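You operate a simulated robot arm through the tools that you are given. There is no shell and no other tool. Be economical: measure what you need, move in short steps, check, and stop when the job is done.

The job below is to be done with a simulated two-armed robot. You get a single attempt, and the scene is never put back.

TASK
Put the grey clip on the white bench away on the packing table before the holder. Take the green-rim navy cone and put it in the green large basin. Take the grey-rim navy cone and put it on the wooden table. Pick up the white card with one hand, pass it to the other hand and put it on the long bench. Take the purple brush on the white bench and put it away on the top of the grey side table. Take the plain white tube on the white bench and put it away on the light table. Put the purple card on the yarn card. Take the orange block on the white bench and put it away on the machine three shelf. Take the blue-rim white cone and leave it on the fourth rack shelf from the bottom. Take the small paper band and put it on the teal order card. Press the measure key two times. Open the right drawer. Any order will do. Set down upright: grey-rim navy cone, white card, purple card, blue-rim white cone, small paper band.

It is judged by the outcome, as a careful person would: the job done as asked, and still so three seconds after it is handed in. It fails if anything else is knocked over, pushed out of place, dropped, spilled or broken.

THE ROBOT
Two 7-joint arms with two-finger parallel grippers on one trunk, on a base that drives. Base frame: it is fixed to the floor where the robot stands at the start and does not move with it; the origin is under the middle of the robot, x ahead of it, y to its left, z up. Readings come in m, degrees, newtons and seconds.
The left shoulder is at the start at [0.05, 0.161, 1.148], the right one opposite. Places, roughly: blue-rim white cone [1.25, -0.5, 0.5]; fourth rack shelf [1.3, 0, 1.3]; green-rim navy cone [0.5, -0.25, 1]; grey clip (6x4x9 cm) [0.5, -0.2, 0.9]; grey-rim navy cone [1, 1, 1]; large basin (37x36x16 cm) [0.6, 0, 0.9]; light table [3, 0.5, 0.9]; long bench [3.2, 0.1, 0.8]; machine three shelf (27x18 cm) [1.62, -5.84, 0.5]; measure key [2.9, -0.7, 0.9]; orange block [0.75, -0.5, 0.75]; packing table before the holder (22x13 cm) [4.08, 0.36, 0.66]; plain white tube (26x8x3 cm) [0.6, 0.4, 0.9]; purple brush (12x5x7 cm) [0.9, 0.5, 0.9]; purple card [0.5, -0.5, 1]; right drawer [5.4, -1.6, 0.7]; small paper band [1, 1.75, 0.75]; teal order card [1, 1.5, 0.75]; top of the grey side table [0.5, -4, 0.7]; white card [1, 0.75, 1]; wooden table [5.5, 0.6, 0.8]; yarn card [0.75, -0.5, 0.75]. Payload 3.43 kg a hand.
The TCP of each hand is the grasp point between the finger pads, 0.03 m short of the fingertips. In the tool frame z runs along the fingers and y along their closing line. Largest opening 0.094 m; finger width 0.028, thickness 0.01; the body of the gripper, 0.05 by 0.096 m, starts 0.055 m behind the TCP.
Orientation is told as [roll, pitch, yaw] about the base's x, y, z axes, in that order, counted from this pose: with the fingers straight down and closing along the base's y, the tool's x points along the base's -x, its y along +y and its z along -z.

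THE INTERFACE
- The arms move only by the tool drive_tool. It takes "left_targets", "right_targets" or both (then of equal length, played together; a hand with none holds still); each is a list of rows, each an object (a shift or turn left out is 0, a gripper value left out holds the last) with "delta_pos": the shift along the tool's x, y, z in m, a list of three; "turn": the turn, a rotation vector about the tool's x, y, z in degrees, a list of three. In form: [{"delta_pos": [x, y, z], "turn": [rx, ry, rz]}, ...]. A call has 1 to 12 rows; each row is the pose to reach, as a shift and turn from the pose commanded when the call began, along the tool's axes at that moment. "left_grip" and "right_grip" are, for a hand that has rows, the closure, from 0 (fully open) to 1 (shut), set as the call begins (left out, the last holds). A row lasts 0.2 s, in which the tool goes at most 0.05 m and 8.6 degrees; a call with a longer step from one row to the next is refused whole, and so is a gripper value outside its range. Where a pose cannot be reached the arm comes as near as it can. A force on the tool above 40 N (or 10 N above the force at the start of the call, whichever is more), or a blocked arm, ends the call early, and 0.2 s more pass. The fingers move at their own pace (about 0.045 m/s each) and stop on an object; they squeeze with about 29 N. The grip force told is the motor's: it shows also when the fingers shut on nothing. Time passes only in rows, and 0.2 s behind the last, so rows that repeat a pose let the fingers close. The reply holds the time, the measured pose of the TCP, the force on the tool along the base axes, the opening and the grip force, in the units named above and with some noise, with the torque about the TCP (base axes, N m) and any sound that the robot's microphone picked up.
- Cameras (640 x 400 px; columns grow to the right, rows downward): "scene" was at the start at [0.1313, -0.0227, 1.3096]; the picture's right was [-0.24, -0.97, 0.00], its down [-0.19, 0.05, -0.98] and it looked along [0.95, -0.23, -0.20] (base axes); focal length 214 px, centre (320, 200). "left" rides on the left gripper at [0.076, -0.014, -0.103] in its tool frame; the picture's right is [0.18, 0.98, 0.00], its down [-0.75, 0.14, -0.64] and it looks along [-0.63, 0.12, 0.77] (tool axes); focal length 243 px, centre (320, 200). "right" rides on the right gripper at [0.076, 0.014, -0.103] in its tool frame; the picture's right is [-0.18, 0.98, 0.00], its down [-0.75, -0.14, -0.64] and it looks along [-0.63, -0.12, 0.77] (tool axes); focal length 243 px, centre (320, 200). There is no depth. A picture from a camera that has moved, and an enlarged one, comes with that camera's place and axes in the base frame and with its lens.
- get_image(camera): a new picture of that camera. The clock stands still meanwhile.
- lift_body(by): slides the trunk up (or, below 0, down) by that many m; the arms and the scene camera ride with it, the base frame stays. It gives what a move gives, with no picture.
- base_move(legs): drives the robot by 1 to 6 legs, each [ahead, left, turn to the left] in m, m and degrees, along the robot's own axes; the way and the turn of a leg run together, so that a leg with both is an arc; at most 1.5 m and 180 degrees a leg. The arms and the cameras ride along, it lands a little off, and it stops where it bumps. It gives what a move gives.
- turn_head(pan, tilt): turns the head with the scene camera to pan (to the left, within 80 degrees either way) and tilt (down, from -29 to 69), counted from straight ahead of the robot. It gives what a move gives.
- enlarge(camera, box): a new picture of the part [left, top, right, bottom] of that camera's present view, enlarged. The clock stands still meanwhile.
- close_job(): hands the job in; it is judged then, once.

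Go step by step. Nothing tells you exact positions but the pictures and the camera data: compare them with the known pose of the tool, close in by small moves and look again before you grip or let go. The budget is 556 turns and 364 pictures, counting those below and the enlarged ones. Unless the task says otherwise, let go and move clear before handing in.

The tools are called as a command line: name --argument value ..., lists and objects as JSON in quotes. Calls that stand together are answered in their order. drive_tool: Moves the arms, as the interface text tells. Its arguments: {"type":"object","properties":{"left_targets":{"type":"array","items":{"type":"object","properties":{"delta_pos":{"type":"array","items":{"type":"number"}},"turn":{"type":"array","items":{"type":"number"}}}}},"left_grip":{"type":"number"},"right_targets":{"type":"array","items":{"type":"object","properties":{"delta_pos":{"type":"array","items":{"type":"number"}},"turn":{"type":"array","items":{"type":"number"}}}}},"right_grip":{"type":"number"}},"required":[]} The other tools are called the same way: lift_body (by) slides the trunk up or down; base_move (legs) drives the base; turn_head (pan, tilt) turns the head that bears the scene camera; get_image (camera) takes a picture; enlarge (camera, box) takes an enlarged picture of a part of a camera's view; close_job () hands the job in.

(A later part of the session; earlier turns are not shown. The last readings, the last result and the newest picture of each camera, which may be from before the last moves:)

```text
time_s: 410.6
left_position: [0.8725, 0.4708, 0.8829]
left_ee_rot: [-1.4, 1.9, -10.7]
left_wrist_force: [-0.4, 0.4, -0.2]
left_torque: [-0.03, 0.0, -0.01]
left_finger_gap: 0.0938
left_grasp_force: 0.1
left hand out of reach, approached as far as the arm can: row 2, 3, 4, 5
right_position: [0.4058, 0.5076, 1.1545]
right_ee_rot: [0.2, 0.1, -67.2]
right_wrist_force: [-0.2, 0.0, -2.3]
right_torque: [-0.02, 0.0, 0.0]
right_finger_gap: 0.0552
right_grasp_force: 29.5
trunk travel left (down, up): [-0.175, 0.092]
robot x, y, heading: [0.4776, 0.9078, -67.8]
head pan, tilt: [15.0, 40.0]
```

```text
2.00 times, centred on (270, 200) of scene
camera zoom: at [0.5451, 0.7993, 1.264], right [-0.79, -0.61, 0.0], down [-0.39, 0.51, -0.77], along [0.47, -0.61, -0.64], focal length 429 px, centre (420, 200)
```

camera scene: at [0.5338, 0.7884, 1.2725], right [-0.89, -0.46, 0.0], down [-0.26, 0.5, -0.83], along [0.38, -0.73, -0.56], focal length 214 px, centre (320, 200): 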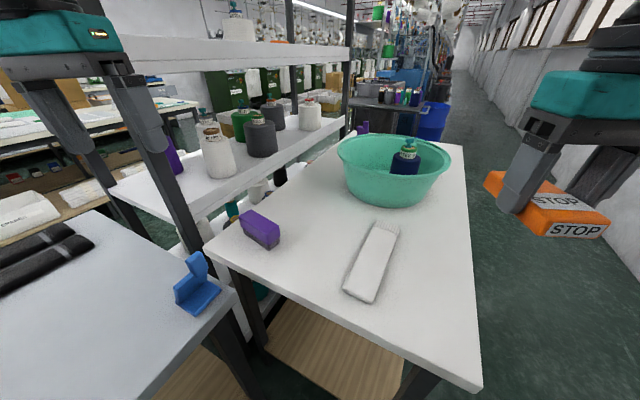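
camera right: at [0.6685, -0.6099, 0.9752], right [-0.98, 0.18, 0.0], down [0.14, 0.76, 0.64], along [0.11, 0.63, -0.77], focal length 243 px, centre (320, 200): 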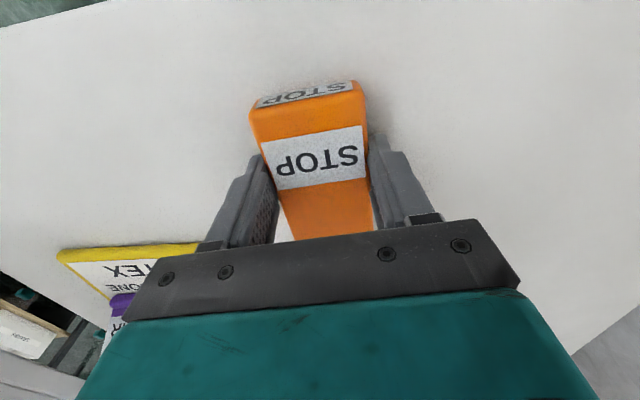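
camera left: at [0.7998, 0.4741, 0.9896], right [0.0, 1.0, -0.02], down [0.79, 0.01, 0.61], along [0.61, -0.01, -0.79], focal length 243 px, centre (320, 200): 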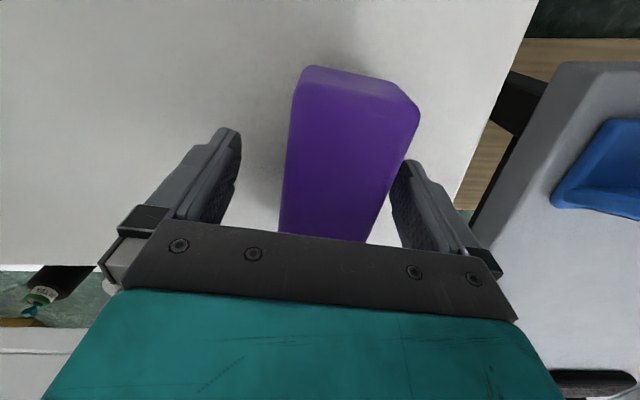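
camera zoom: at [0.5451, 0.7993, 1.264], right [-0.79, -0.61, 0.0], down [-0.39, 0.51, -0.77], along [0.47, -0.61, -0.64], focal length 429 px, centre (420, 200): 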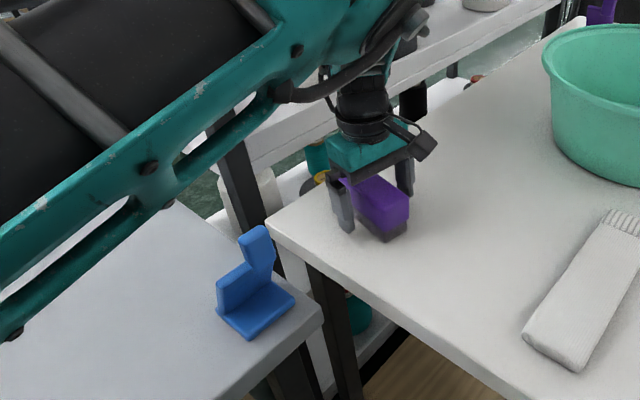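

drive_tool --left_targets '[{"delta_pos": [0, 0.005, 0]}, {"delta_pos": [0, 0.005, 0]}]'

drive_tool --left_targets '[{}, {}, {}, {}]' --left_grip 1

drive_tool --left_targets '[{"delta_pos": [0, 0, -0.04]}, {"delta_pos": [0, 0, -0.08]}, {"delta_pos": [0, 0, -0.12]}, {"delta_pos": [0, 0, -0.16]}, {"delta_pos": [0, 0, -0.2]}, {"delta_pos": [0, 0, -0.24]}, {"delta_pos": [0, 0, -0.28]}]'

get_image --camera "left"

```text
time_s: 411.2
left_position: [0.8756, 0.4754, 0.8842]
left_ee_rot: [-1.4, 1.9, -10.7]
left_wrist_force: [0.0, 0.0, -0.7]
left_torque: [-0.01, 0.01, -0.02]
left_finger_gap: 0.0939
left_grasp_force: 0.1
right_position: [0.4055, 0.5075, 1.156]
right_ee_rot: [0.3, 0.1, -67.2]
right_wrist_force: [-0.6, 0.1, -1.1]
right_torque: [-0.01, -0.01, 0.0]
right_finger_gap: 0.0554
right_grasp_force: 29.2
trunk travel left (down, up): [-0.175, 0.092]
robot x, y, heading: [0.4751, 0.9061, -67.6]
head pan, tilt: [15.0, 40.0]
```

```text
time_s: 412.2
left_position: [0.8762, 0.4765, 0.8833]
left_ee_rot: [-1.5, 1.8, -10.6]
left_wrist_force: [0.3, 1.1, 0.7]
left_torque: [0.06, -0.05, -0.01]
left_finger_gap: 0.0497
left_grasp_force: 29.2
right_position: [0.4055, 0.5075, 1.1548]
right_ee_rot: [0.2, 0.1, -67.3]
right_wrist_force: [-0.8, -1.2, -1.2]
right_torque: [0.03, -0.02, -0.02]
right_finger_gap: 0.0554
right_grasp_force: 29.1
trunk travel left (down, up): [-0.175, 0.092]
robot x, y, heading: [0.4774, 0.903, -67.5]
head pan, tilt: [15.0, 40.0]
```

```text
time_s: 413.8
left_position: [0.8886, 0.4794, 1.1641]
left_ee_rot: [-1.5, 2.3, -10.2]
left_wrist_force: [-0.7, 0.3, -0.5]
left_torque: [0.01, -0.02, 0.02]
left_finger_gap: 0.0498
left_grasp_force: 28.8
right_position: [0.406, 0.5069, 1.1548]
right_ee_rot: [0.2, 0.1, -67.1]
right_wrist_force: [0.4, -0.2, -1.4]
right_torque: [0.02, -0.02, -0.01]
right_finger_gap: 0.0554
right_grasp_force: 29.2
trunk travel left (down, up): [-0.175, 0.092]
robot x, y, heading: [0.4792, 0.9076, -67.4]
head pan, tilt: [15.0, 40.0]
```

```text
143 pictures are left
camera left: at [0.8156, 0.4834, 1.272], right [-0.01, 1.0, -0.02], down [0.8, 0.02, 0.61], along [0.61, -0.01, -0.8], focal length 243 px, centre (320, 200)
```

left: 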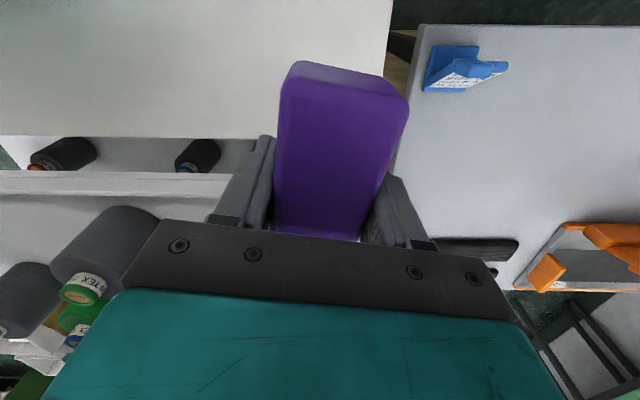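

drive_tool --left_targets '[{"delta_pos": [0.014, 0.02, -0.01], "turn": [0, 0, 8]}, {"delta_pos": [0.028, 0.042, -0.02], "turn": [0, 0, 16]}, {"delta_pos": [0.042, 0.063, -0.03], "turn": [0, 0, 24]}, {"delta_pos": [0.056, 0.084, -0.03], "turn": [0, 0, 32]}, {"delta_pos": [0.07, 0.105, -0.03], "turn": [0, 0, 40]}, {"delta_pos": [0.082, 0.126, -0.03], "turn": [0, 0, 48]}, {"delta_pos": [0.082, 0.126, -0.03], "turn": [0, 0, 56]}]'

base_move --legs '[[-0.15, -0.36, 0], [-0.15, -0.36, 0], [0, 0, -22.5], [1.2, 0, 0]]'

turn_head --pan 0 --tilt 20

get_image --camera "scene"

```text
time_s: 415.4
left_position: [0.8702, 0.6166, 1.203]
left_ee_rot: [-2.7, 0.5, -66.6]
left_wrist_force: [-0.2, 0.6, -2.2]
left_torque: [0.01, 0.04, 0.0]
left_finger_gap: 0.0501
left_grasp_force: 29.4
left hand out of reach, approached as far as the arm can: row 3, 4, 5, 6, 7
right_position: [0.4055, 0.5085, 1.1538]
right_ee_rot: [0.3, 0.1, -67.2]
right_wrist_force: [-0.1, 0.1, -1.6]
right_torque: [0.03, -0.01, 0.02]
right_finger_gap: 0.0554
right_grasp_force: 29.6
trunk travel left (down, up): [-0.175, 0.092]
robot x, y, heading: [0.4789, 0.9024, -67.3]
head pan, tilt: [15.0, 40.0]
```

```text
time_s: 426.8
left_position: [-0.0846, -0.7155, 1.2043]
left_ee_rot: [-2.3, 0.3, -90.1]
left_wrist_force: [-0.2, -0.9, -1.9]
left_torque: [0.03, -0.03, 0.01]
left_finger_gap: 0.0501
left_grasp_force: 29.2
right_position: [-0.5526, -0.6299, 1.1537]
right_ee_rot: [0.2, 0.1, -90.7]
right_wrist_force: [-0.7, -0.4, -0.5]
right_torque: [0.0, -0.02, 0.02]
right_finger_gap: 0.0553
right_grasp_force: 29.4
trunk travel left (down, up): [-0.175, 0.092]
robot x, y, heading: [-0.328, -0.2969, -91.3]
head pan, tilt: [15.0, 40.0]
```

```text
time_s: 427.6
left_position: [-0.0832, -0.7164, 1.2016]
left_ee_rot: [-2.3, 0.6, -90.3]
left_wrist_force: [1.0, -1.1, -0.8]
left_torque: [0.03, 0.0, -0.02]
left_finger_gap: 0.0497
left_grasp_force: 29.0
right_position: [-0.5533, -0.6287, 1.1552]
right_ee_rot: [0.2, 0.1, -90.8]
right_wrist_force: [1.0, 0.9, -1.2]
right_torque: [0.01, 0.01, 0.0]
right_finger_gap: 0.0553
right_grasp_force: 28.5
trunk travel left (down, up): [-0.175, 0.092]
robot x, y, heading: [-0.3281, -0.2967, -91.1]
head pan, tilt: [0.0, 20.0]
```

```text
142 pictures are left
camera scene: at [-0.3231, -0.4283, 1.3093], right [-1.0, -0.05, 0.0], down [-0.01, 0.2, -0.98], along [0.05, -0.98, -0.2], focal length 214 px, centre (320, 200)
```

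scene: 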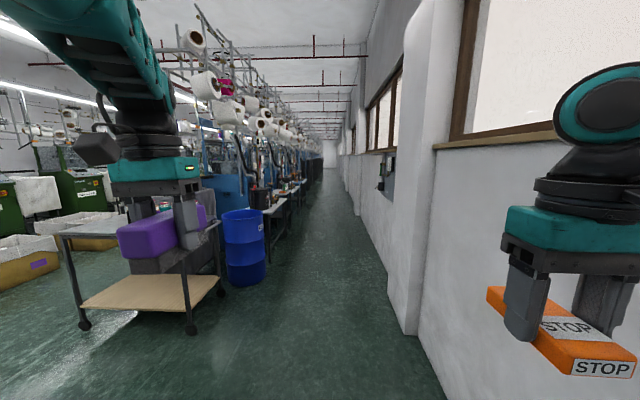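

base_move --legs '[[0, 0.25, 1.1], [1.2, 0, 0], [0.9, 0, 0]]'

get_image --camera "scene"

```text
time_s: 439.5
left_position: [0.1693, -2.8247, 1.205]
left_ee_rot: [-2.3, 0.2, -88.7]
left_wrist_force: [0.1, 0.1, -1.0]
left_torque: [0.02, -0.02, 0.02]
left_finger_gap: 0.0499
left_grasp_force: 28.7
right_position: [-0.3024, -2.7515, 1.1545]
right_ee_rot: [0.2, 0.1, -89.3]
right_wrist_force: [-0.2, 0.0, -1.6]
right_torque: [0.05, 0.02, 0.02]
right_finger_gap: 0.0554
right_grasp_force: 28.9
trunk travel left (down, up): [-0.175, 0.092]
robot x, y, heading: [-0.0856, -2.4089, -89.6]
head pan, tilt: [0.0, 20.0]
```

```text
141 pictures are left
camera scene: at [-0.085, -2.545, 1.2954], right [-1.0, 0.0, 0.0], down [0.0, 0.34, -0.94], along [0.0, -0.94, -0.34], focal length 214 px, centre (320, 200)
```

scene: 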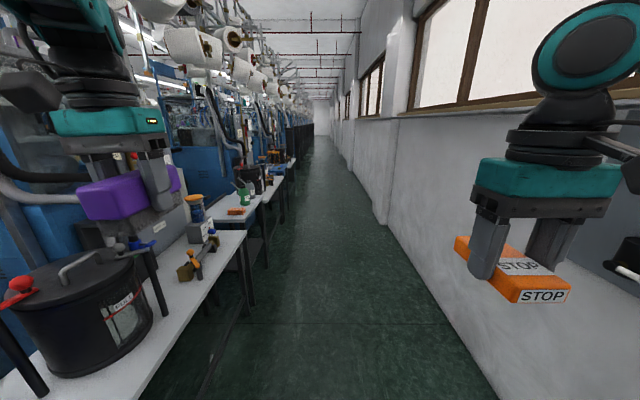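

base_move --legs '[[0.9, -0.05, 0]]'

drive_tool --left_targets '[{"delta_pos": [0, 0.0, 0.02]}, {"delta_pos": [0, 0.0, 0.04]}]'

turn_head --pan 25 --tilt 28

get_image --camera "scene"

```text
time_s: 444.2
left_position: [0.1273, -3.7092, 1.2045]
left_ee_rot: [-2.3, 0.2, -88.6]
left_wrist_force: [0.4, -0.1, -1.2]
left_torque: [0.0, 0.01, 0.02]
left_finger_gap: 0.0496
left_grasp_force: 28.6
right_position: [-0.3414, -3.6365, 1.1547]
right_ee_rot: [0.2, 0.1, -89.1]
right_wrist_force: [0.0, -0.7, -1.5]
right_torque: [0.0, -0.01, -0.02]
right_finger_gap: 0.0554
right_grasp_force: 29.3
trunk travel left (down, up): [-0.175, 0.092]
robot x, y, heading: [-0.1223, -3.2957, -89.5]
head pan, tilt: [0.0, 20.0]
```

```text
time_s: 444.8
left_position: [0.1348, -3.7154, 1.1672]
left_ee_rot: [-2.4, 0.2, -88.6]
left_wrist_force: [1.2, 0.1, -1.1]
left_torque: [0.02, 0.01, 0.03]
left_finger_gap: 0.0499
left_grasp_force: 29.6
left hand out of reach, approached as far as the arm can: row 1, 2
right_position: [-0.3432, -3.6371, 1.1544]
right_ee_rot: [0.1, 0.2, -89.0]
right_wrist_force: [-0.5, 0.1, -0.9]
right_torque: [0.01, 0.0, -0.01]
right_finger_gap: 0.0551
right_grasp_force: 28.7
trunk travel left (down, up): [-0.175, 0.092]
robot x, y, heading: [-0.1263, -3.298, -89.6]
head pan, tilt: [0.0, 20.0]
```

```text
time_s: 445.7
left_position: [0.1367, -3.7138, 1.1665]
left_ee_rot: [-2.8, 0.3, -88.5]
left_wrist_force: [0.2, -0.1, -0.9]
left_torque: [0.06, -0.03, -0.02]
left_finger_gap: 0.05
left_grasp_force: 29.3
right_position: [-0.3432, -3.6358, 1.155]
right_ee_rot: [0.2, 0.1, -89.1]
right_wrist_force: [0.3, -0.5, -1.9]
right_torque: [0.04, 0.0, 0.03]
right_finger_gap: 0.055
right_grasp_force: 29.2
trunk travel left (down, up): [-0.175, 0.092]
robot x, y, heading: [-0.1255, -3.2946, -89.5]
head pan, tilt: [25.0, 28.0]
```

```text
140 pictures are left
camera scene: at [-0.1245, -3.4294, 1.2937], right [-1.0, -0.02, 0.0], down [-0.01, 0.36, -0.93], along [0.02, -0.93, -0.36], focal length 214 px, centre (320, 200)
```

scene: 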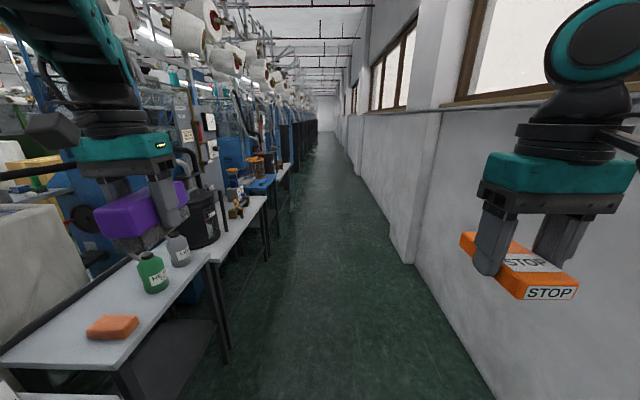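

base_move --legs '[[0.5, -0.05, 0], [0, 0, 89.5]]'

turn_head --pan -5 --tilt 35

get_image --camera "scene"

```text
time_s: 452.5
left_position: [0.2472, -3.5412, 1.1688]
left_ee_rot: [-2.8, 0.2, 1.6]
left_wrist_force: [0.2, 0.9, -0.9]
left_torque: [0.02, 0.0, 0.01]
left_finger_gap: 0.0496
left_grasp_force: 29.2
right_position: [0.17, -4.0226, 1.1549]
right_ee_rot: [0.2, 0.0, 0.9]
right_wrist_force: [-0.3, 0.1, -0.7]
right_torque: [0.01, 0.01, 0.0]
right_finger_gap: 0.0552
right_grasp_force: 29.6
trunk travel left (down, up): [-0.175, 0.092]
robot x, y, heading: [-0.1707, -3.8073, 0.8]
head pan, tilt: [25.0, 28.0]
```

```text
time_s: 453.4
left_position: [0.2457, -3.542, 1.1675]
left_ee_rot: [-2.6, 0.2, 1.5]
left_wrist_force: [0.8, 0.5, -2.1]
left_torque: [0.0, -0.04, -0.01]
left_finger_gap: 0.0503
left_grasp_force: 29.0
right_position: [0.1688, -4.0222, 1.1555]
right_ee_rot: [0.2, 0.1, 0.9]
right_wrist_force: [-0.2, 0.2, -1.5]
right_torque: [-0.02, 0.04, 0.03]
right_finger_gap: 0.0553
right_grasp_force: 29.3
trunk travel left (down, up): [-0.175, 0.092]
robot x, y, heading: [-0.172, -3.808, 0.4]
head pan, tilt: [-5.0, 35.0]
```

```text
139 pictures are left
camera scene: at [-0.0425, -3.8145, 1.2716], right [-0.08, -1.0, 0.0], down [-0.57, 0.04, -0.82], along [0.82, -0.06, -0.57], focal length 214 px, centre (320, 200)
```

scene: 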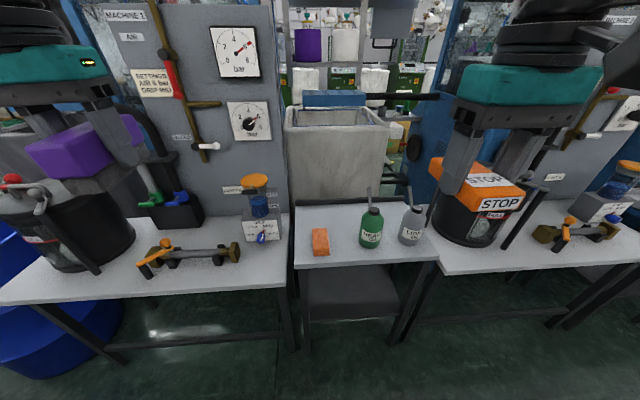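

The grey side table (cloth and two bottles) is ahead, top ≈0.7. Free space is behind the items around [0.64, -3.95]. Position the base.

base_move --legs '[[0, -0.32, -0.4], [0.25, 0, 0]]'

get_image --camera "scene"

get_image --camera "left"

```text
time_s: 456.9
left_position: [0.4894, -3.8532, 1.1671]
left_ee_rot: [-2.7, 0.1, 1.4]
left_wrist_force: [0.5, 1.0, -2.1]
left_torque: [0.03, 0.01, 0.02]
left_finger_gap: 0.0497
left_grasp_force: 28.5
right_position: [0.4104, -4.3343, 1.1544]
right_ee_rot: [0.3, 0.2, 0.8]
right_wrist_force: [0.3, -0.5, -1.1]
right_torque: [0.02, 0.06, -0.02]
right_finger_gap: 0.0553
right_grasp_force: 29.3
trunk travel left (down, up): [-0.175, 0.092]
robot x, y, heading: [0.0675, -4.1167, 0.6]
head pan, tilt: [-5.0, 35.0]
```

```text
138 pictures are left
camera scene: at [0.1993, -4.1251, 1.2715], right [-0.08, -1.0, 0.0], down [-0.57, 0.05, -0.82], along [0.82, -0.07, -0.57], focal length 214 px, centre (320, 200)
```

scene: 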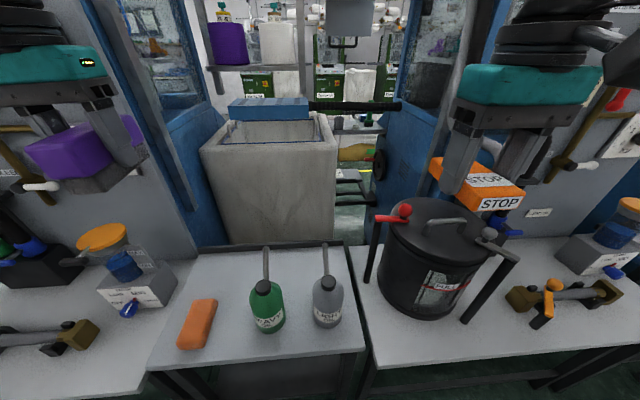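

```text
137 pictures are left
camera left: at [0.4137, -3.864, 1.2722], right [-0.21, 0.98, -0.05], down [0.75, 0.19, 0.63], along [0.63, 0.1, -0.77], focal length 243 px, centre (320, 200)
```

left: 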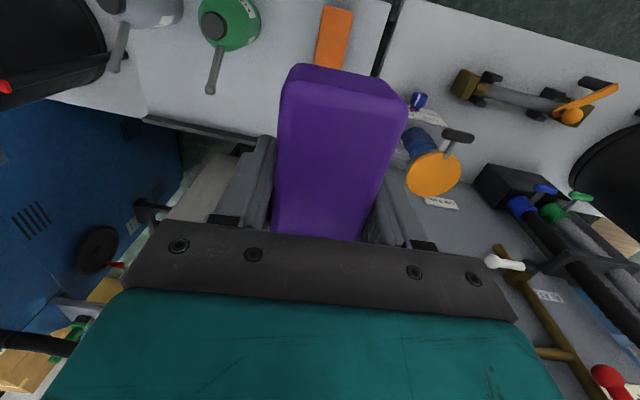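

base_move --legs '[[0.03, 0, 0]]'

drive_tool --left_targets '[{"delta_pos": [-0.03, -0.016, 0], "turn": [0, 0, 0]}, {"delta_pos": [-0.06, -0.032, 0]}, {"delta_pos": [-0.09, -0.048, 0]}, {"delta_pos": [-0.126, -0.067, 0]}, {"delta_pos": [-0.126, -0.067, 0.04]}, {"delta_pos": [-0.126, -0.067, 0.085]}, {"delta_pos": [-0.126, -0.067, 0.13]}, {"delta_pos": [-0.126, -0.067, 0.175]}, {"delta_pos": [-0.126, -0.067, 0.22]}]'

get_image --camera "scene"

get_image --camera "left"

```text
time_s: 457.9
left_position: [0.5104, -3.8541, 1.1668]
left_ee_rot: [-2.8, 0.1, 1.5]
left_wrist_force: [-0.3, -0.3, -0.3]
left_torque: [0.04, -0.02, 0.03]
left_finger_gap: 0.0498
left_grasp_force: 29.1
right_position: [0.4337, -4.332, 1.1552]
right_ee_rot: [0.2, 0.3, 0.8]
right_wrist_force: [-0.4, 0.2, -1.4]
right_torque: [-0.02, 0.05, 0.0]
right_finger_gap: 0.0553
right_grasp_force: 28.9
trunk travel left (down, up): [-0.175, 0.092]
robot x, y, heading: [0.0876, -4.1152, 0.3]
head pan, tilt: [-5.0, 35.0]
stopped in leg 1: the robot was blocked; the commanded pose is now the measured one
```

```text
time_s: 459.9
left_position: [0.6518, -3.9177, 0.9486]
left_ee_rot: [-2.7, 0.3, 1.3]
left_wrist_force: [0.7, 0.0, -1.1]
left_torque: [-0.01, 0.01, 0.01]
left_finger_gap: 0.0498
left_grasp_force: 29.2
left hand out of reach, approached as far as the arm can: row 7, 8, 9
right_position: [0.4334, -4.3335, 1.1547]
right_ee_rot: [0.2, 0.2, 0.8]
right_wrist_force: [0.3, 1.4, -1.2]
right_torque: [0.01, 0.03, 0.01]
right_finger_gap: 0.0554
right_grasp_force: 29.4
trunk travel left (down, up): [-0.175, 0.092]
robot x, y, heading: [0.0919, -4.1187, 0.2]
head pan, tilt: [-5.0, 35.0]
```

```text
136 pictures are left
camera scene: at [0.2223, -4.1247, 1.2715], right [-0.08, -1.0, 0.0], down [-0.57, 0.05, -0.82], along [0.82, -0.07, -0.57], focal length 214 px, centre (320, 200)
```

scene: 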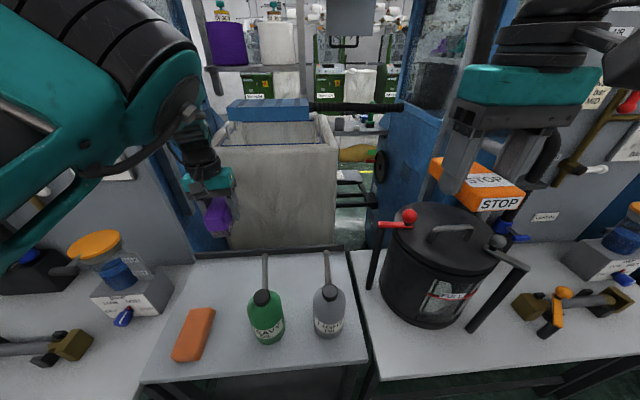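

```text
135 pictures are left
camera left: at [0.5762, -3.9284, 1.0534], right [-0.21, 0.98, -0.05], down [0.75, 0.19, 0.63], along [0.62, 0.1, -0.78], focal length 243 px, centre (320, 200)
```

left: 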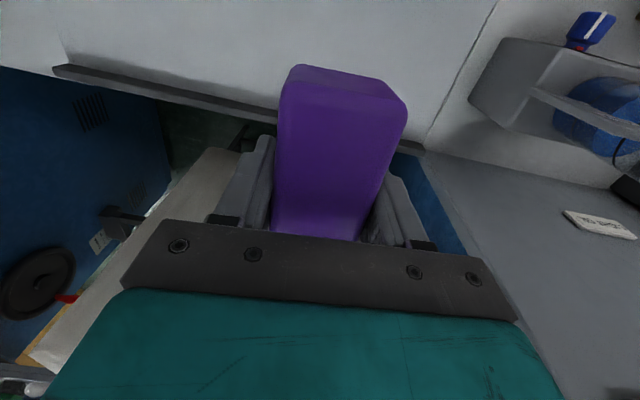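

Pull the brush back a bit (table's back edge is x≈0.72), lift the right hand clear, then lower the trunk.

drive_tool --left_targets '[{"delta_pos": [0.015, 0, 0]}, {"delta_pos": [0.036, 0, 0]}, {"delta_pos": [0.036, 0, 0]}, {"delta_pos": [0.036, 0, 0]}, {"delta_pos": [0.036, 0, 0]}]' --right_targets '[{"delta_pos": [0.03, 0, -0.03]}, {"delta_pos": [0.06, 0, -0.06]}, {"delta_pos": [0.09, 0, -0.09]}, {"delta_pos": [0.11, 0, -0.12]}, {"delta_pos": [0.12, 0, -0.15]}]'

lift_body --by -0.14

get_image --camera "left"

get_image --camera "scene"

```text
time_s: 461.1
left_position: [0.6331, -3.8995, 0.9512]
left_ee_rot: [-2.8, 0.3, 1.4]
left_wrist_force: [0.5, 0.2, -0.9]
left_torque: [-0.01, -0.03, 0.0]
left_finger_gap: 0.05
left_grasp_force: 29.0
left hand out of reach, approached as far as the arm can: row 1, 2, 3, 4, 5
right_position: [0.313, -4.3352, 1.3055]
right_ee_rot: [0.2, 0.2, 0.8]
right_wrist_force: [0.2, 0.5, -1.8]
right_torque: [-0.02, 0.02, 0.0]
right_finger_gap: 0.0551
right_grasp_force: 28.8
trunk travel left (down, up): [-0.175, 0.092]
robot x, y, heading: [0.0903, -4.1146, 0.2]
head pan, tilt: [-5.0, 35.0]
```

```text
time_s: 462.8
left_position: [0.6324, -3.9005, 0.8106]
left_ee_rot: [-2.8, 0.3, 1.4]
left_wrist_force: [0.2, -0.5, -0.6]
left_torque: [0.01, 0.06, 0.0]
left_finger_gap: 0.0498
left_grasp_force: 28.8
right_position: [0.3136, -4.3345, 1.1657]
right_ee_rot: [0.2, 0.3, 0.8]
right_wrist_force: [0.5, 0.4, -1.2]
right_torque: [-0.02, -0.04, 0.06]
right_finger_gap: 0.0551
right_grasp_force: 28.8
trunk travel left (down, up): [-0.035, 0.232]
robot x, y, heading: [0.0941, -4.1175, 0.4]
head pan, tilt: [-5.0, 35.0]
```

```text
134 pictures are left
camera left: at [0.5574, -3.91, 0.9147], right [-0.21, 0.98, -0.05], down [0.75, 0.19, 0.63], along [0.62, 0.1, -0.78], focal length 243 px, centre (320, 200)
```

left: 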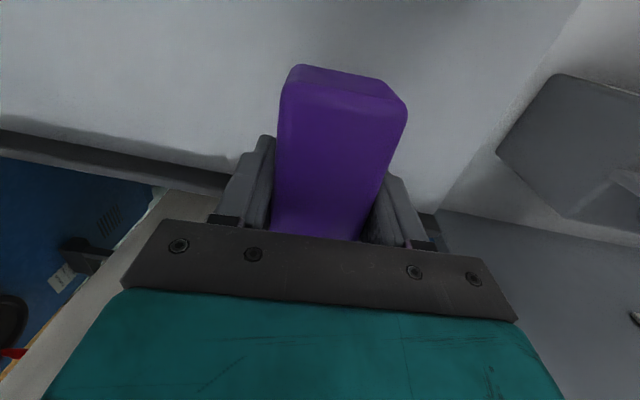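

```text
133 pictures are left
camera scene: at [0.2217, -4.1249, 1.1316], right [-0.08, -1.0, 0.0], down [-0.57, 0.05, -0.82], along [0.82, -0.07, -0.57], focal length 214 px, centre (320, 200)
```

scene: 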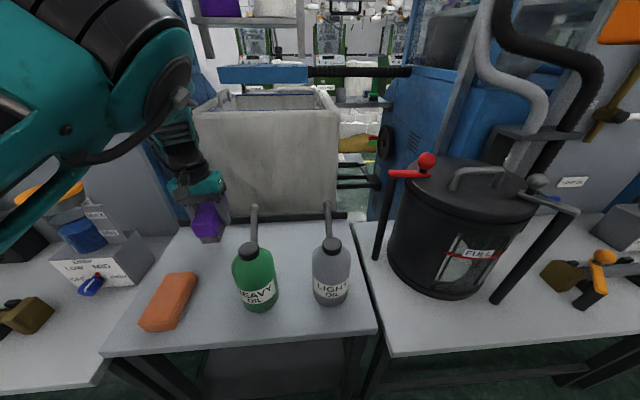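

lift_body --by -0.033

drive_tool --left_targets '[{"delta_pos": [0, 0, 0.008]}, {"delta_pos": [0, 0, 0.016]}, {"delta_pos": [0, 0, 0.022]}]'

enlarge --camera "scene" --box '[100, 110, 300, 310]'

```text
time_s: 463.5
left_position: [0.6334, -3.8995, 0.7765]
left_ee_rot: [-2.8, 0.2, 1.4]
left_wrist_force: [0.2, 0.2, -1.3]
left_torque: [0.01, 0.02, -0.01]
left_finger_gap: 0.0498
left_grasp_force: 28.9
right_position: [0.3137, -4.3359, 1.1341]
right_ee_rot: [0.2, 0.2, 0.9]
right_wrist_force: [-0.1, -0.1, -0.8]
right_torque: [-0.01, 0.03, 0.02]
right_finger_gap: 0.0555
right_grasp_force: 28.5
trunk travel left (down, up): [-0.002, 0.265]
robot x, y, heading: [0.0972, -4.1152, 0.5]
head pan, tilt: [-5.0, 35.0]
```

```text
time_s: 464.3
left_position: [0.6346, -3.9017, 0.7583]
left_ee_rot: [-2.7, -0.2, 1.4]
left_wrist_force: [3.3, -1.0, 24.2]
left_torque: [0.56, 0.04, -0.15]
left_finger_gap: 0.0506
left_grasp_force: 29.0
right_position: [0.3119, -4.3344, 1.133]
right_ee_rot: [0.2, 0.2, 0.7]
right_wrist_force: [-0.7, 0.4, -0.3]
right_torque: [-0.01, 0.01, -0.01]
right_finger_gap: 0.0554
right_grasp_force: 29.8
trunk travel left (down, up): [-0.002, 0.265]
robot x, y, heading: [0.0899, -4.1178, 0.2]
head pan, tilt: [-5.0, 35.0]
```

```text
2.00 times, centred on (200, 210) of scene
camera zoom: at [0.2203, -4.1258, 1.0992], right [-0.08, -1.0, 0.0], down [-0.57, 0.05, -0.82], along [0.82, -0.07, -0.57], focal length 429 px, centre (560, 180)
```

zoom: 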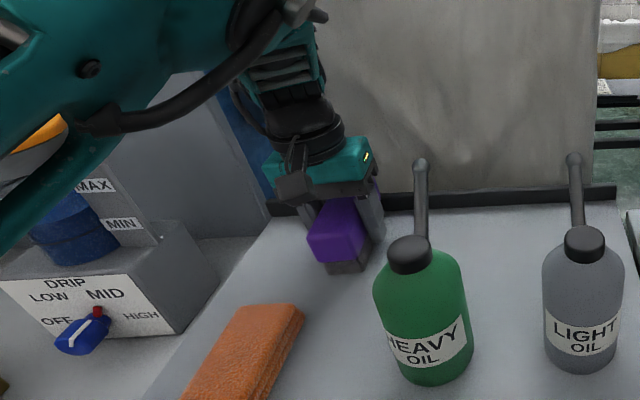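

The brush is on the side table. Release and lift away.

drive_tool --left_targets '[{"delta_pos": [0, 0, -0.005]}, {"delta_pos": [0, 0, -0.005]}]'

drive_tool --left_targets '[{}, {}, {}, {}]' --left_grip 0.1

lift_body --by 0.173

get_image --camera "left"

```text
time_s: 464.9
left_position: [0.631, -3.9008, 0.7593]
left_ee_rot: [-2.9, 0.4, 1.4]
left_wrist_force: [3.1, -0.9, 6.4]
left_torque: [0.11, -0.5, -0.08]
left_finger_gap: 0.0498
left_grasp_force: 29.1
right_position: [0.313, -4.3344, 1.1329]
right_ee_rot: [0.2, 0.1, 0.8]
right_wrist_force: [-0.1, 0.2, -1.4]
right_torque: [0.01, 0.02, 0.01]
right_finger_gap: 0.0553
right_grasp_force: 29.2
trunk travel left (down, up): [-0.002, 0.265]
robot x, y, heading: [0.0916, -4.1143, 0.4]
head pan, tilt: [-5.0, 35.0]
```

```text
time_s: 465.9
left_position: [0.6332, -3.9002, 0.7588]
left_ee_rot: [-2.8, 0.2, 1.4]
left_wrist_force: [-0.4, 0.6, -0.9]
left_torque: [0.0, 0.02, 0.02]
left_finger_gap: 0.0847
left_grasp_force: 0.2
right_position: [0.3128, -4.3352, 1.1322]
right_ee_rot: [0.2, 0.2, 0.8]
right_wrist_force: [0.6, 0.7, -1.3]
right_torque: [0.01, -0.02, 0.02]
right_finger_gap: 0.0556
right_grasp_force: 29.0
trunk travel left (down, up): [-0.002, 0.265]
robot x, y, heading: [0.0952, -4.1154, 0.4]
head pan, tilt: [-5.0, 35.0]
```

```text
time_s: 467.9
left_position: [0.6325, -3.9007, 0.9327]
left_ee_rot: [-2.8, 0.2, 1.4]
left_wrist_force: [0.8, -0.4, 0.2]
left_torque: [0.01, -0.03, -0.01]
left_finger_gap: 0.0845
left_grasp_force: 0.0
right_position: [0.314, -4.3341, 1.3051]
right_ee_rot: [0.2, 0.2, 0.8]
right_wrist_force: [-1.0, -0.2, -1.1]
right_torque: [0.01, 0.02, -0.03]
right_finger_gap: 0.0552
right_grasp_force: 28.9
trunk travel left (down, up): [-0.175, 0.092]
robot x, y, heading: [0.09, -4.1153, 0.2]
head pan, tilt: [-5.0, 35.0]
```

```text
131 pictures are left
camera left: at [0.557, -3.9102, 1.0371], right [-0.21, 0.98, -0.05], down [0.75, 0.19, 0.63], along [0.62, 0.1, -0.78], focal length 243 px, centre (320, 200)
```

left: 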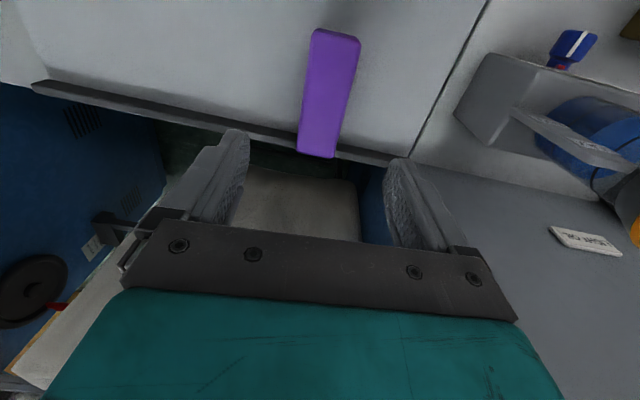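

drive_tool --left_targets '[{"delta_pos": [0, 0, -0.04]}, {"delta_pos": [0.02, 0, -0.08]}, {"delta_pos": [0.05, 0, -0.12]}, {"delta_pos": [0.09, 0, -0.15]}, {"delta_pos": [0.13, 0, -0.18]}, {"delta_pos": [0.17, 0, -0.2]}]' --left_grip 0

base_move --legs '[[-0.3, 0, 0], [0, -0.8, 0], [0, -0.8, 0]]'

get_image --camera "scene"

```text
time_s: 469.3
left_position: [0.4758, -3.8406, 1.1489]
left_ee_rot: [-2.9, 0.4, 1.4]
left_wrist_force: [-1.5, 0.1, 0.9]
left_torque: [0.0, -0.02, 0.03]
left_finger_gap: 0.0941
left_grasp_force: 0.1
left hand out of reach, approached as far as the arm can: row 2, 3, 4, 5, 6
right_position: [0.3124, -4.3345, 1.3063]
right_ee_rot: [0.2, 0.2, 0.7]
right_wrist_force: [-0.2, 0.5, -1.0]
right_torque: [0.0, -0.02, 0.02]
right_finger_gap: 0.055
right_grasp_force: 29.1
trunk travel left (down, up): [-0.175, 0.092]
robot x, y, heading: [0.0912, -4.1165, 0.6]
head pan, tilt: [-5.0, 35.0]
```

```text
time_s: 479.1
left_position: [0.1678, -5.4473, 1.149]
left_ee_rot: [-2.9, 0.4, 0.9]
left_wrist_force: [0.9, 0.0, 0.4]
left_torque: [0.0, 0.04, 0.01]
left_finger_gap: 0.0941
left_grasp_force: 0.1
right_position: [0.0006, -5.9413, 1.305]
right_ee_rot: [0.2, 0.2, 0.4]
right_wrist_force: [-0.1, 0.1, -1.3]
right_torque: [-0.03, 0.04, 0.0]
right_finger_gap: 0.0555
right_grasp_force: 29.0
trunk travel left (down, up): [-0.175, 0.092]
robot x, y, heading: [-0.2166, -5.7223, 0.1]
head pan, tilt: [-5.0, 35.0]
```

```text
130 pictures are left
camera scene: at [-0.09, -5.7297, 1.2716], right [-0.09, -1.0, 0.0], down [-0.57, 0.05, -0.82], along [0.82, -0.07, -0.57], focal length 214 px, centre (320, 200)
```

scene: 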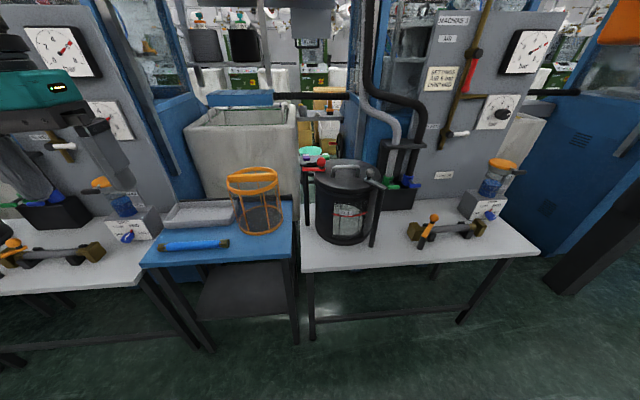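

enlarge --camera "scene" --box '[160, 0, 420, 200]'

turn_head --pan -40 --tilt 20

get_image --camera "scene"

```text
2.00 times, centred on (290, 100) of scene
camera zoom: at [-0.09, -5.7297, 1.2716], right [-0.09, -1.0, 0.0], down [-0.57, 0.05, -0.82], along [0.82, -0.07, -0.57], focal length 429 px, centre (380, 400)
```

zoom: 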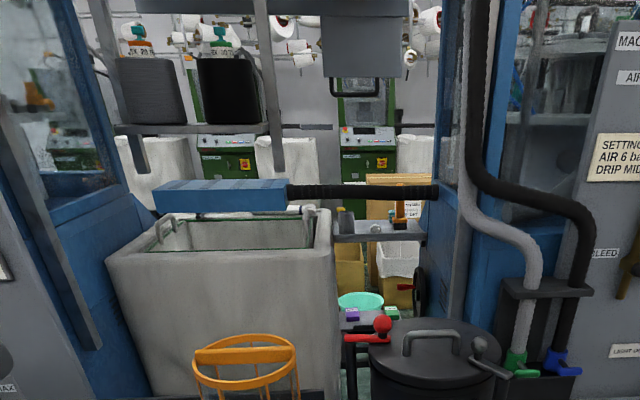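

```text
time_s: 480.1
left_position: [0.1683, -5.4466, 1.1497]
left_ee_rot: [-2.8, 0.4, 0.9]
left_wrist_force: [0.6, -0.9, -0.4]
left_torque: [0.0, -0.01, 0.0]
left_finger_gap: 0.0941
left_grasp_force: 0.0
right_position: [0.0007, -5.9409, 1.3051]
right_ee_rot: [0.3, 0.2, 0.4]
right_wrist_force: [0.3, 0.6, -0.5]
right_torque: [0.01, 0.0, -0.01]
right_finger_gap: 0.0552
right_grasp_force: 29.2
trunk travel left (down, up): [-0.175, 0.092]
robot x, y, heading: [-0.2211, -5.7227, -0.2]
head pan, tilt: [-40.0, 20.0]
```

```text
128 pictures are left
camera scene: at [-0.1064, -5.7815, 1.2954], right [-0.64, -0.77, 0.0], down [-0.26, 0.22, -0.94], along [0.72, -0.6, -0.34], focal length 214 px, centre (320, 200)
```

scene: 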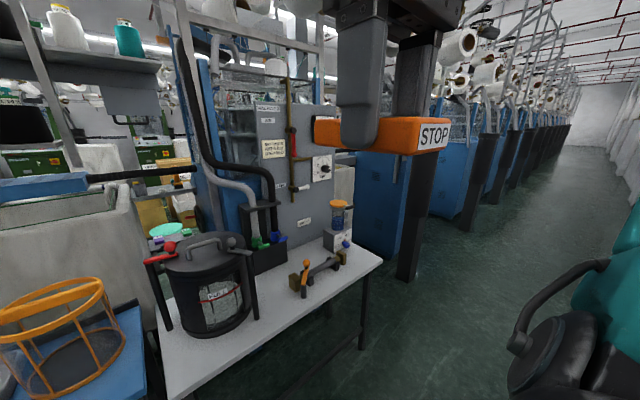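

The machine-three shelf (z≈0.5, with a mint bowl and small blocks) faces the other aisle. I'll drive back and around to the east side.

turn_head --pan 0 --tilt 25

base_move --legs '[[-0.03, 1.5, 0], [0, 1.5, 0], [0, 1.5, 0]]'

get_image --camera "scene"

```text
time_s: 481.2
left_position: [0.1683, -5.446, 1.1481]
left_ee_rot: [-3.0, 0.4, 0.9]
left_wrist_force: [-0.3, 0.2, 0.4]
left_torque: [0.0, -0.03, 0.01]
left_finger_gap: 0.0941
left_grasp_force: 0.1
right_position: [0.0002, -5.9402, 1.3053]
right_ee_rot: [0.3, 0.1, 0.4]
right_wrist_force: [0.3, 0.0, -1.0]
right_torque: [0.01, -0.01, 0.0]
right_finger_gap: 0.0554
right_grasp_force: 29.5
trunk travel left (down, up): [-0.175, 0.092]
robot x, y, heading: [-0.2166, -5.723, -0.1]
head pan, tilt: [0.0, 25.0]
```

```text
refused: leg 1 is longer than a leg can be; nothing moved
```

```text
127 pictures are left
camera scene: at [-0.0856, -5.7221, 1.2874], right [-0.01, -1.0, 0.0], down [-0.42, 0.0, -0.91], along [0.91, 0.0, -0.42], focal length 214 px, centre (320, 200)
```

scene: 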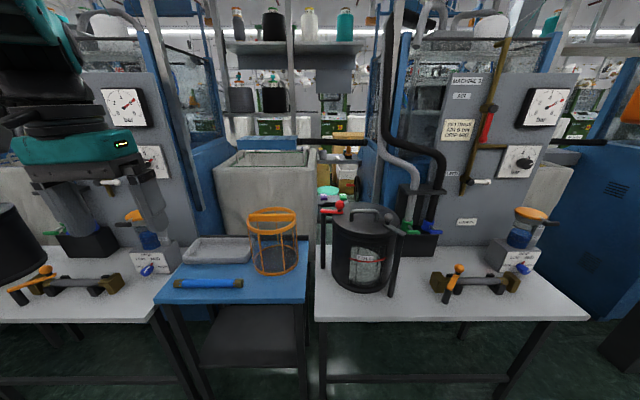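

base_move --legs '[[-0.04, 0, 0], [0, 1.5, 0], [0, 1.5, 0], [0, 1.48, 0]]'

get_image --camera "scene"

```text
time_s: 502.8
left_position: [0.3047, -1.0359, 1.1488]
left_ee_rot: [-3.0, 0.3, 0.2]
left_wrist_force: [-0.2, -0.5, 0.1]
left_torque: [0.06, 0.0, 0.01]
left_finger_gap: 0.0938
left_grasp_force: 0.1
right_position: [0.1299, -1.5264, 1.3061]
right_ee_rot: [0.1, 0.2, -0.5]
right_wrist_force: [0.5, -0.3, -1.0]
right_torque: [-0.04, -0.01, 0.0]
right_finger_gap: 0.0553
right_grasp_force: 29.3
trunk travel left (down, up): [-0.175, 0.092]
robot x, y, heading: [-0.0847, -1.3026, -0.6]
head pan, tilt: [0.0, 25.0]
```

```text
126 pictures are left
camera scene: at [0.0475, -1.3078, 1.2873], right [-0.02, -1.0, 0.0], down [-0.42, 0.01, -0.91], along [0.91, -0.02, -0.42], focal length 214 px, centre (320, 200)
```

scene: 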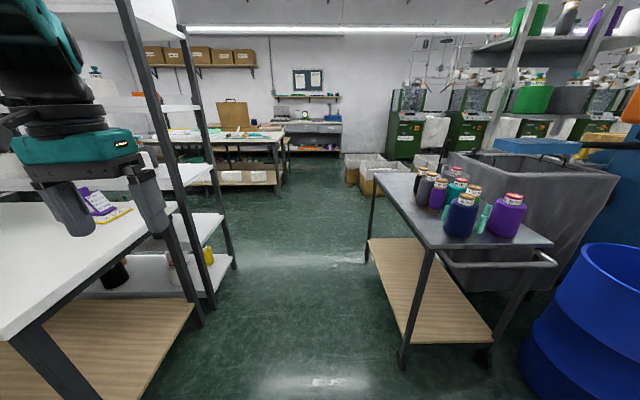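

base_move --legs '[[0, 0.1, 0.6], [1.2, 0, 0], [1.1, 0, 0]]'

turn_head --pan -70 --tilt 18

get_image --camera "scene"

```text
time_s: 514.7
left_position: [2.5603, -0.9648, 1.1487]
left_ee_rot: [-2.9, 0.4, 0.1]
left_wrist_force: [0.0, 0.0, 0.1]
left_torque: [-0.03, 0.0, -0.01]
left_finger_gap: 0.0941
left_grasp_force: 0.1
right_position: [2.3857, -1.4543, 1.3061]
right_ee_rot: [0.2, 0.3, -0.5]
right_wrist_force: [0.0, -0.2, -0.2]
right_torque: [-0.03, 0.01, 0.04]
right_finger_gap: 0.0552
right_grasp_force: 28.8
trunk travel left (down, up): [-0.175, 0.092]
robot x, y, heading: [2.1688, -1.2312, -1.0]
head pan, tilt: [0.0, 25.0]
```

```text
time_s: 516.1
left_position: [2.559, -0.963, 1.1479]
left_ee_rot: [-2.8, 0.4, 0.2]
left_wrist_force: [0.3, 0.5, 0.6]
left_torque: [0.0, -0.02, -0.01]
left_finger_gap: 0.094
left_grasp_force: 0.1
right_position: [2.3846, -1.4549, 1.3058]
right_ee_rot: [0.2, 0.3, -0.6]
right_wrist_force: [0.0, 0.4, -0.6]
right_torque: [-0.03, 0.01, 0.03]
right_finger_gap: 0.0553
right_grasp_force: 28.9
trunk travel left (down, up): [-0.175, 0.092]
robot x, y, heading: [2.1674, -1.2353, -0.7]
head pan, tilt: [-70.0, 18.0]
```

```text
125 pictures are left
camera scene: at [2.2407, -1.3218, 1.2987], right [-0.94, -0.33, 0.0], down [-0.1, 0.29, -0.95], along [0.31, -0.9, -0.31], focal length 214 px, centre (320, 200)
```

scene: 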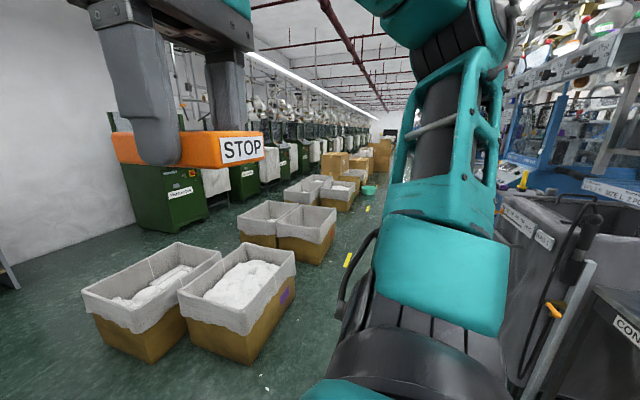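

base_move --legs '[[0, 0, -89], [0, 0.13, 0]]'

turn_head --pan 0 --tilt 20

get_image --camera "scene"

```text
time_s: 521.1
left_position: [2.5685, -1.6198, 1.1486]
left_ee_rot: [-2.9, 0.4, -89.0]
left_wrist_force: [-0.2, -0.1, -0.1]
left_torque: [0.02, 0.03, 0.02]
left_finger_gap: 0.0938
left_grasp_force: 0.1
right_position: [2.0753, -1.4518, 1.3048]
right_ee_rot: [0.1, 0.1, -89.7]
right_wrist_force: [0.3, 0.7, -1.4]
right_torque: [0.03, 0.05, -0.01]
right_finger_gap: 0.0553
right_grasp_force: 29.0
trunk travel left (down, up): [-0.175, 0.092]
robot x, y, heading: [2.2892, -1.2351, -90.1]
head pan, tilt: [-70.0, 18.0]
```

```text
time_s: 522.5
left_position: [2.5678, -1.6193, 1.1494]
left_ee_rot: [-3.0, 0.4, -89.0]
left_wrist_force: [0.0, -0.2, -0.6]
left_torque: [0.0, 0.0, 0.02]
left_finger_gap: 0.0941
left_grasp_force: 0.0
right_position: [2.0731, -1.4512, 1.3064]
right_ee_rot: [0.2, 0.2, -89.8]
right_wrist_force: [0.7, 0.0, -1.3]
right_torque: [0.0, -0.01, 0.0]
right_finger_gap: 0.0555
right_grasp_force: 29.2
trunk travel left (down, up): [-0.175, 0.092]
robot x, y, heading: [2.2946, -1.2293, -90.2]
head pan, tilt: [0.0, 20.0]
```

```text
124 pictures are left
camera scene: at [2.2938, -1.3663, 1.2954], right [-1.0, 0.0, 0.0], down [0.0, 0.34, -0.94], along [0.0, -0.94, -0.34], focal length 214 px, centre (320, 200)
```

scene: 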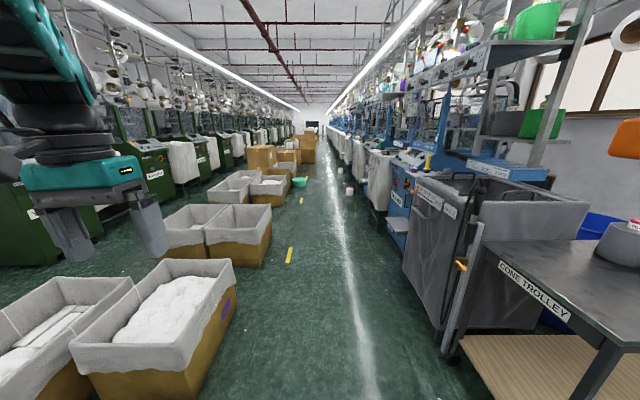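

base_move --legs '[[1.3, 0, 0], [1.3, 0, 0], [0.5, 0, 0]]'

get_image --camera "scene"

turn_head --pan -40 --tilt 30

get_image --camera "scene"

```text
time_s: 538.0
left_position: [2.5824, -4.7846, 1.1484]
left_ee_rot: [-2.9, 0.4, -89.2]
left_wrist_force: [0.3, -0.1, 0.5]
left_torque: [0.01, 0.01, -0.03]
left_finger_gap: 0.0941
left_grasp_force: 0.0
right_position: [2.0893, -4.6163, 1.3053]
right_ee_rot: [0.2, 0.2, -89.8]
right_wrist_force: [0.2, -0.4, -1.4]
right_torque: [0.04, -0.02, 0.0]
right_finger_gap: 0.0554
right_grasp_force: 28.7
trunk travel left (down, up): [-0.175, 0.092]
robot x, y, heading: [2.3058, -4.3963, -90.3]
head pan, tilt: [0.0, 20.0]
```

```text
123 pictures are left
camera scene: at [2.3092, -4.5318, 1.2954], right [-1.0, 0.01, 0.0], down [0.0, 0.34, -0.94], along [-0.01, -0.94, -0.34], focal length 214 px, centre (320, 200)
```

scene: 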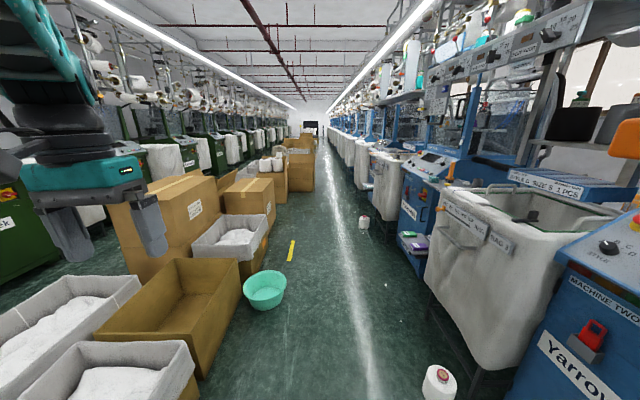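

```text
time_s: 539.1
left_position: [2.5829, -4.7853, 1.1484]
left_ee_rot: [-3.0, 0.3, -89.2]
left_wrist_force: [0.5, -1.0, -0.5]
left_torque: [0.0, 0.05, 0.04]
left_finger_gap: 0.094
left_grasp_force: 0.1
right_position: [2.0903, -4.6154, 1.3047]
right_ee_rot: [0.2, 0.2, -89.8]
right_wrist_force: [-0.6, 0.4, -1.9]
right_torque: [0.03, -0.04, 0.06]
right_finger_gap: 0.0552
right_grasp_force: 29.1
trunk travel left (down, up): [-0.175, 0.092]
robot x, y, heading: [2.3092, -4.3947, -90.0]
head pan, tilt: [-40.0, 30.0]
```

```text
122 pictures are left
camera scene: at [2.2516, -4.5074, 1.2794], right [-0.76, 0.64, 0.0], down [0.32, 0.38, -0.87], along [-0.56, -0.66, -0.5], focal length 214 px, centre (320, 200)
```

scene: 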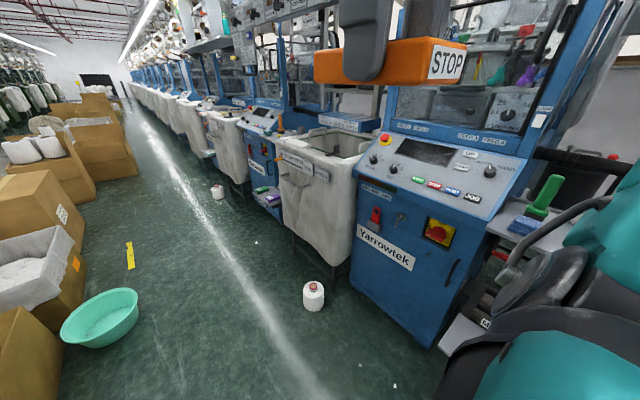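

Machine two is beside me; machine three's low shelf is ahead at about [1.63, -5.9]. Drive on and turn to face it.

base_move --legs '[[1.2, 0, 0], [0, 0, -45], [0, 0, -45]]'

turn_head --pan 0 --tilt 35

get_image --camera "scene"

```text
time_s: 545.2
left_position: [2.5588, -6.0207, 1.1482]
left_ee_rot: [-3.0, 0.4, -90.3]
left_wrist_force: [1.0, 0.4, 1.2]
left_torque: [-0.02, 0.05, 0.01]
left_finger_gap: 0.094
left_grasp_force: 0.0
right_position: [2.0703, -5.8428, 1.3045]
right_ee_rot: [0.1, 0.3, -90.8]
right_wrist_force: [0.6, -0.8, -0.4]
right_torque: [0.04, 0.0, 0.01]
right_finger_gap: 0.0555
right_grasp_force: 28.6
trunk travel left (down, up): [-0.175, 0.092]
robot x, y, heading: [2.2942, -5.6262, -91.2]
head pan, tilt: [-40.0, 30.0]
stopped in leg 1: the robot was blocked; the commanded pose is now the measured one
```

```text
time_s: 546.2
left_position: [2.5591, -6.0208, 1.1487]
left_ee_rot: [-3.0, 0.3, -90.2]
left_wrist_force: [-0.4, 0.3, 0.3]
left_torque: [-0.01, 0.03, 0.04]
left_finger_gap: 0.0941
left_grasp_force: 0.0
right_position: [2.0688, -5.8419, 1.3048]
right_ee_rot: [0.2, 0.3, -90.9]
right_wrist_force: [0.1, 1.0, -0.8]
right_torque: [-0.03, -0.02, 0.01]
right_finger_gap: 0.0554
right_grasp_force: 28.7
trunk travel left (down, up): [-0.175, 0.092]
robot x, y, heading: [2.292, -5.6316, -91.4]
head pan, tilt: [0.0, 35.0]
```

```text
121 pictures are left
camera scene: at [2.2912, -5.757, 1.2716], right [-1.0, 0.03, 0.0], down [0.01, 0.57, -0.82], along [-0.02, -0.82, -0.57], focal length 214 px, centre (320, 200)
```

scene: 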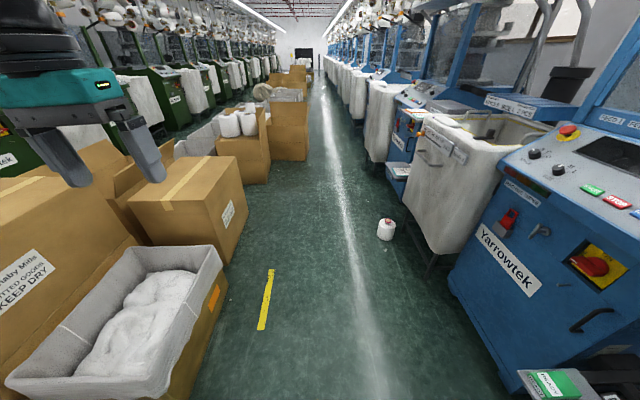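

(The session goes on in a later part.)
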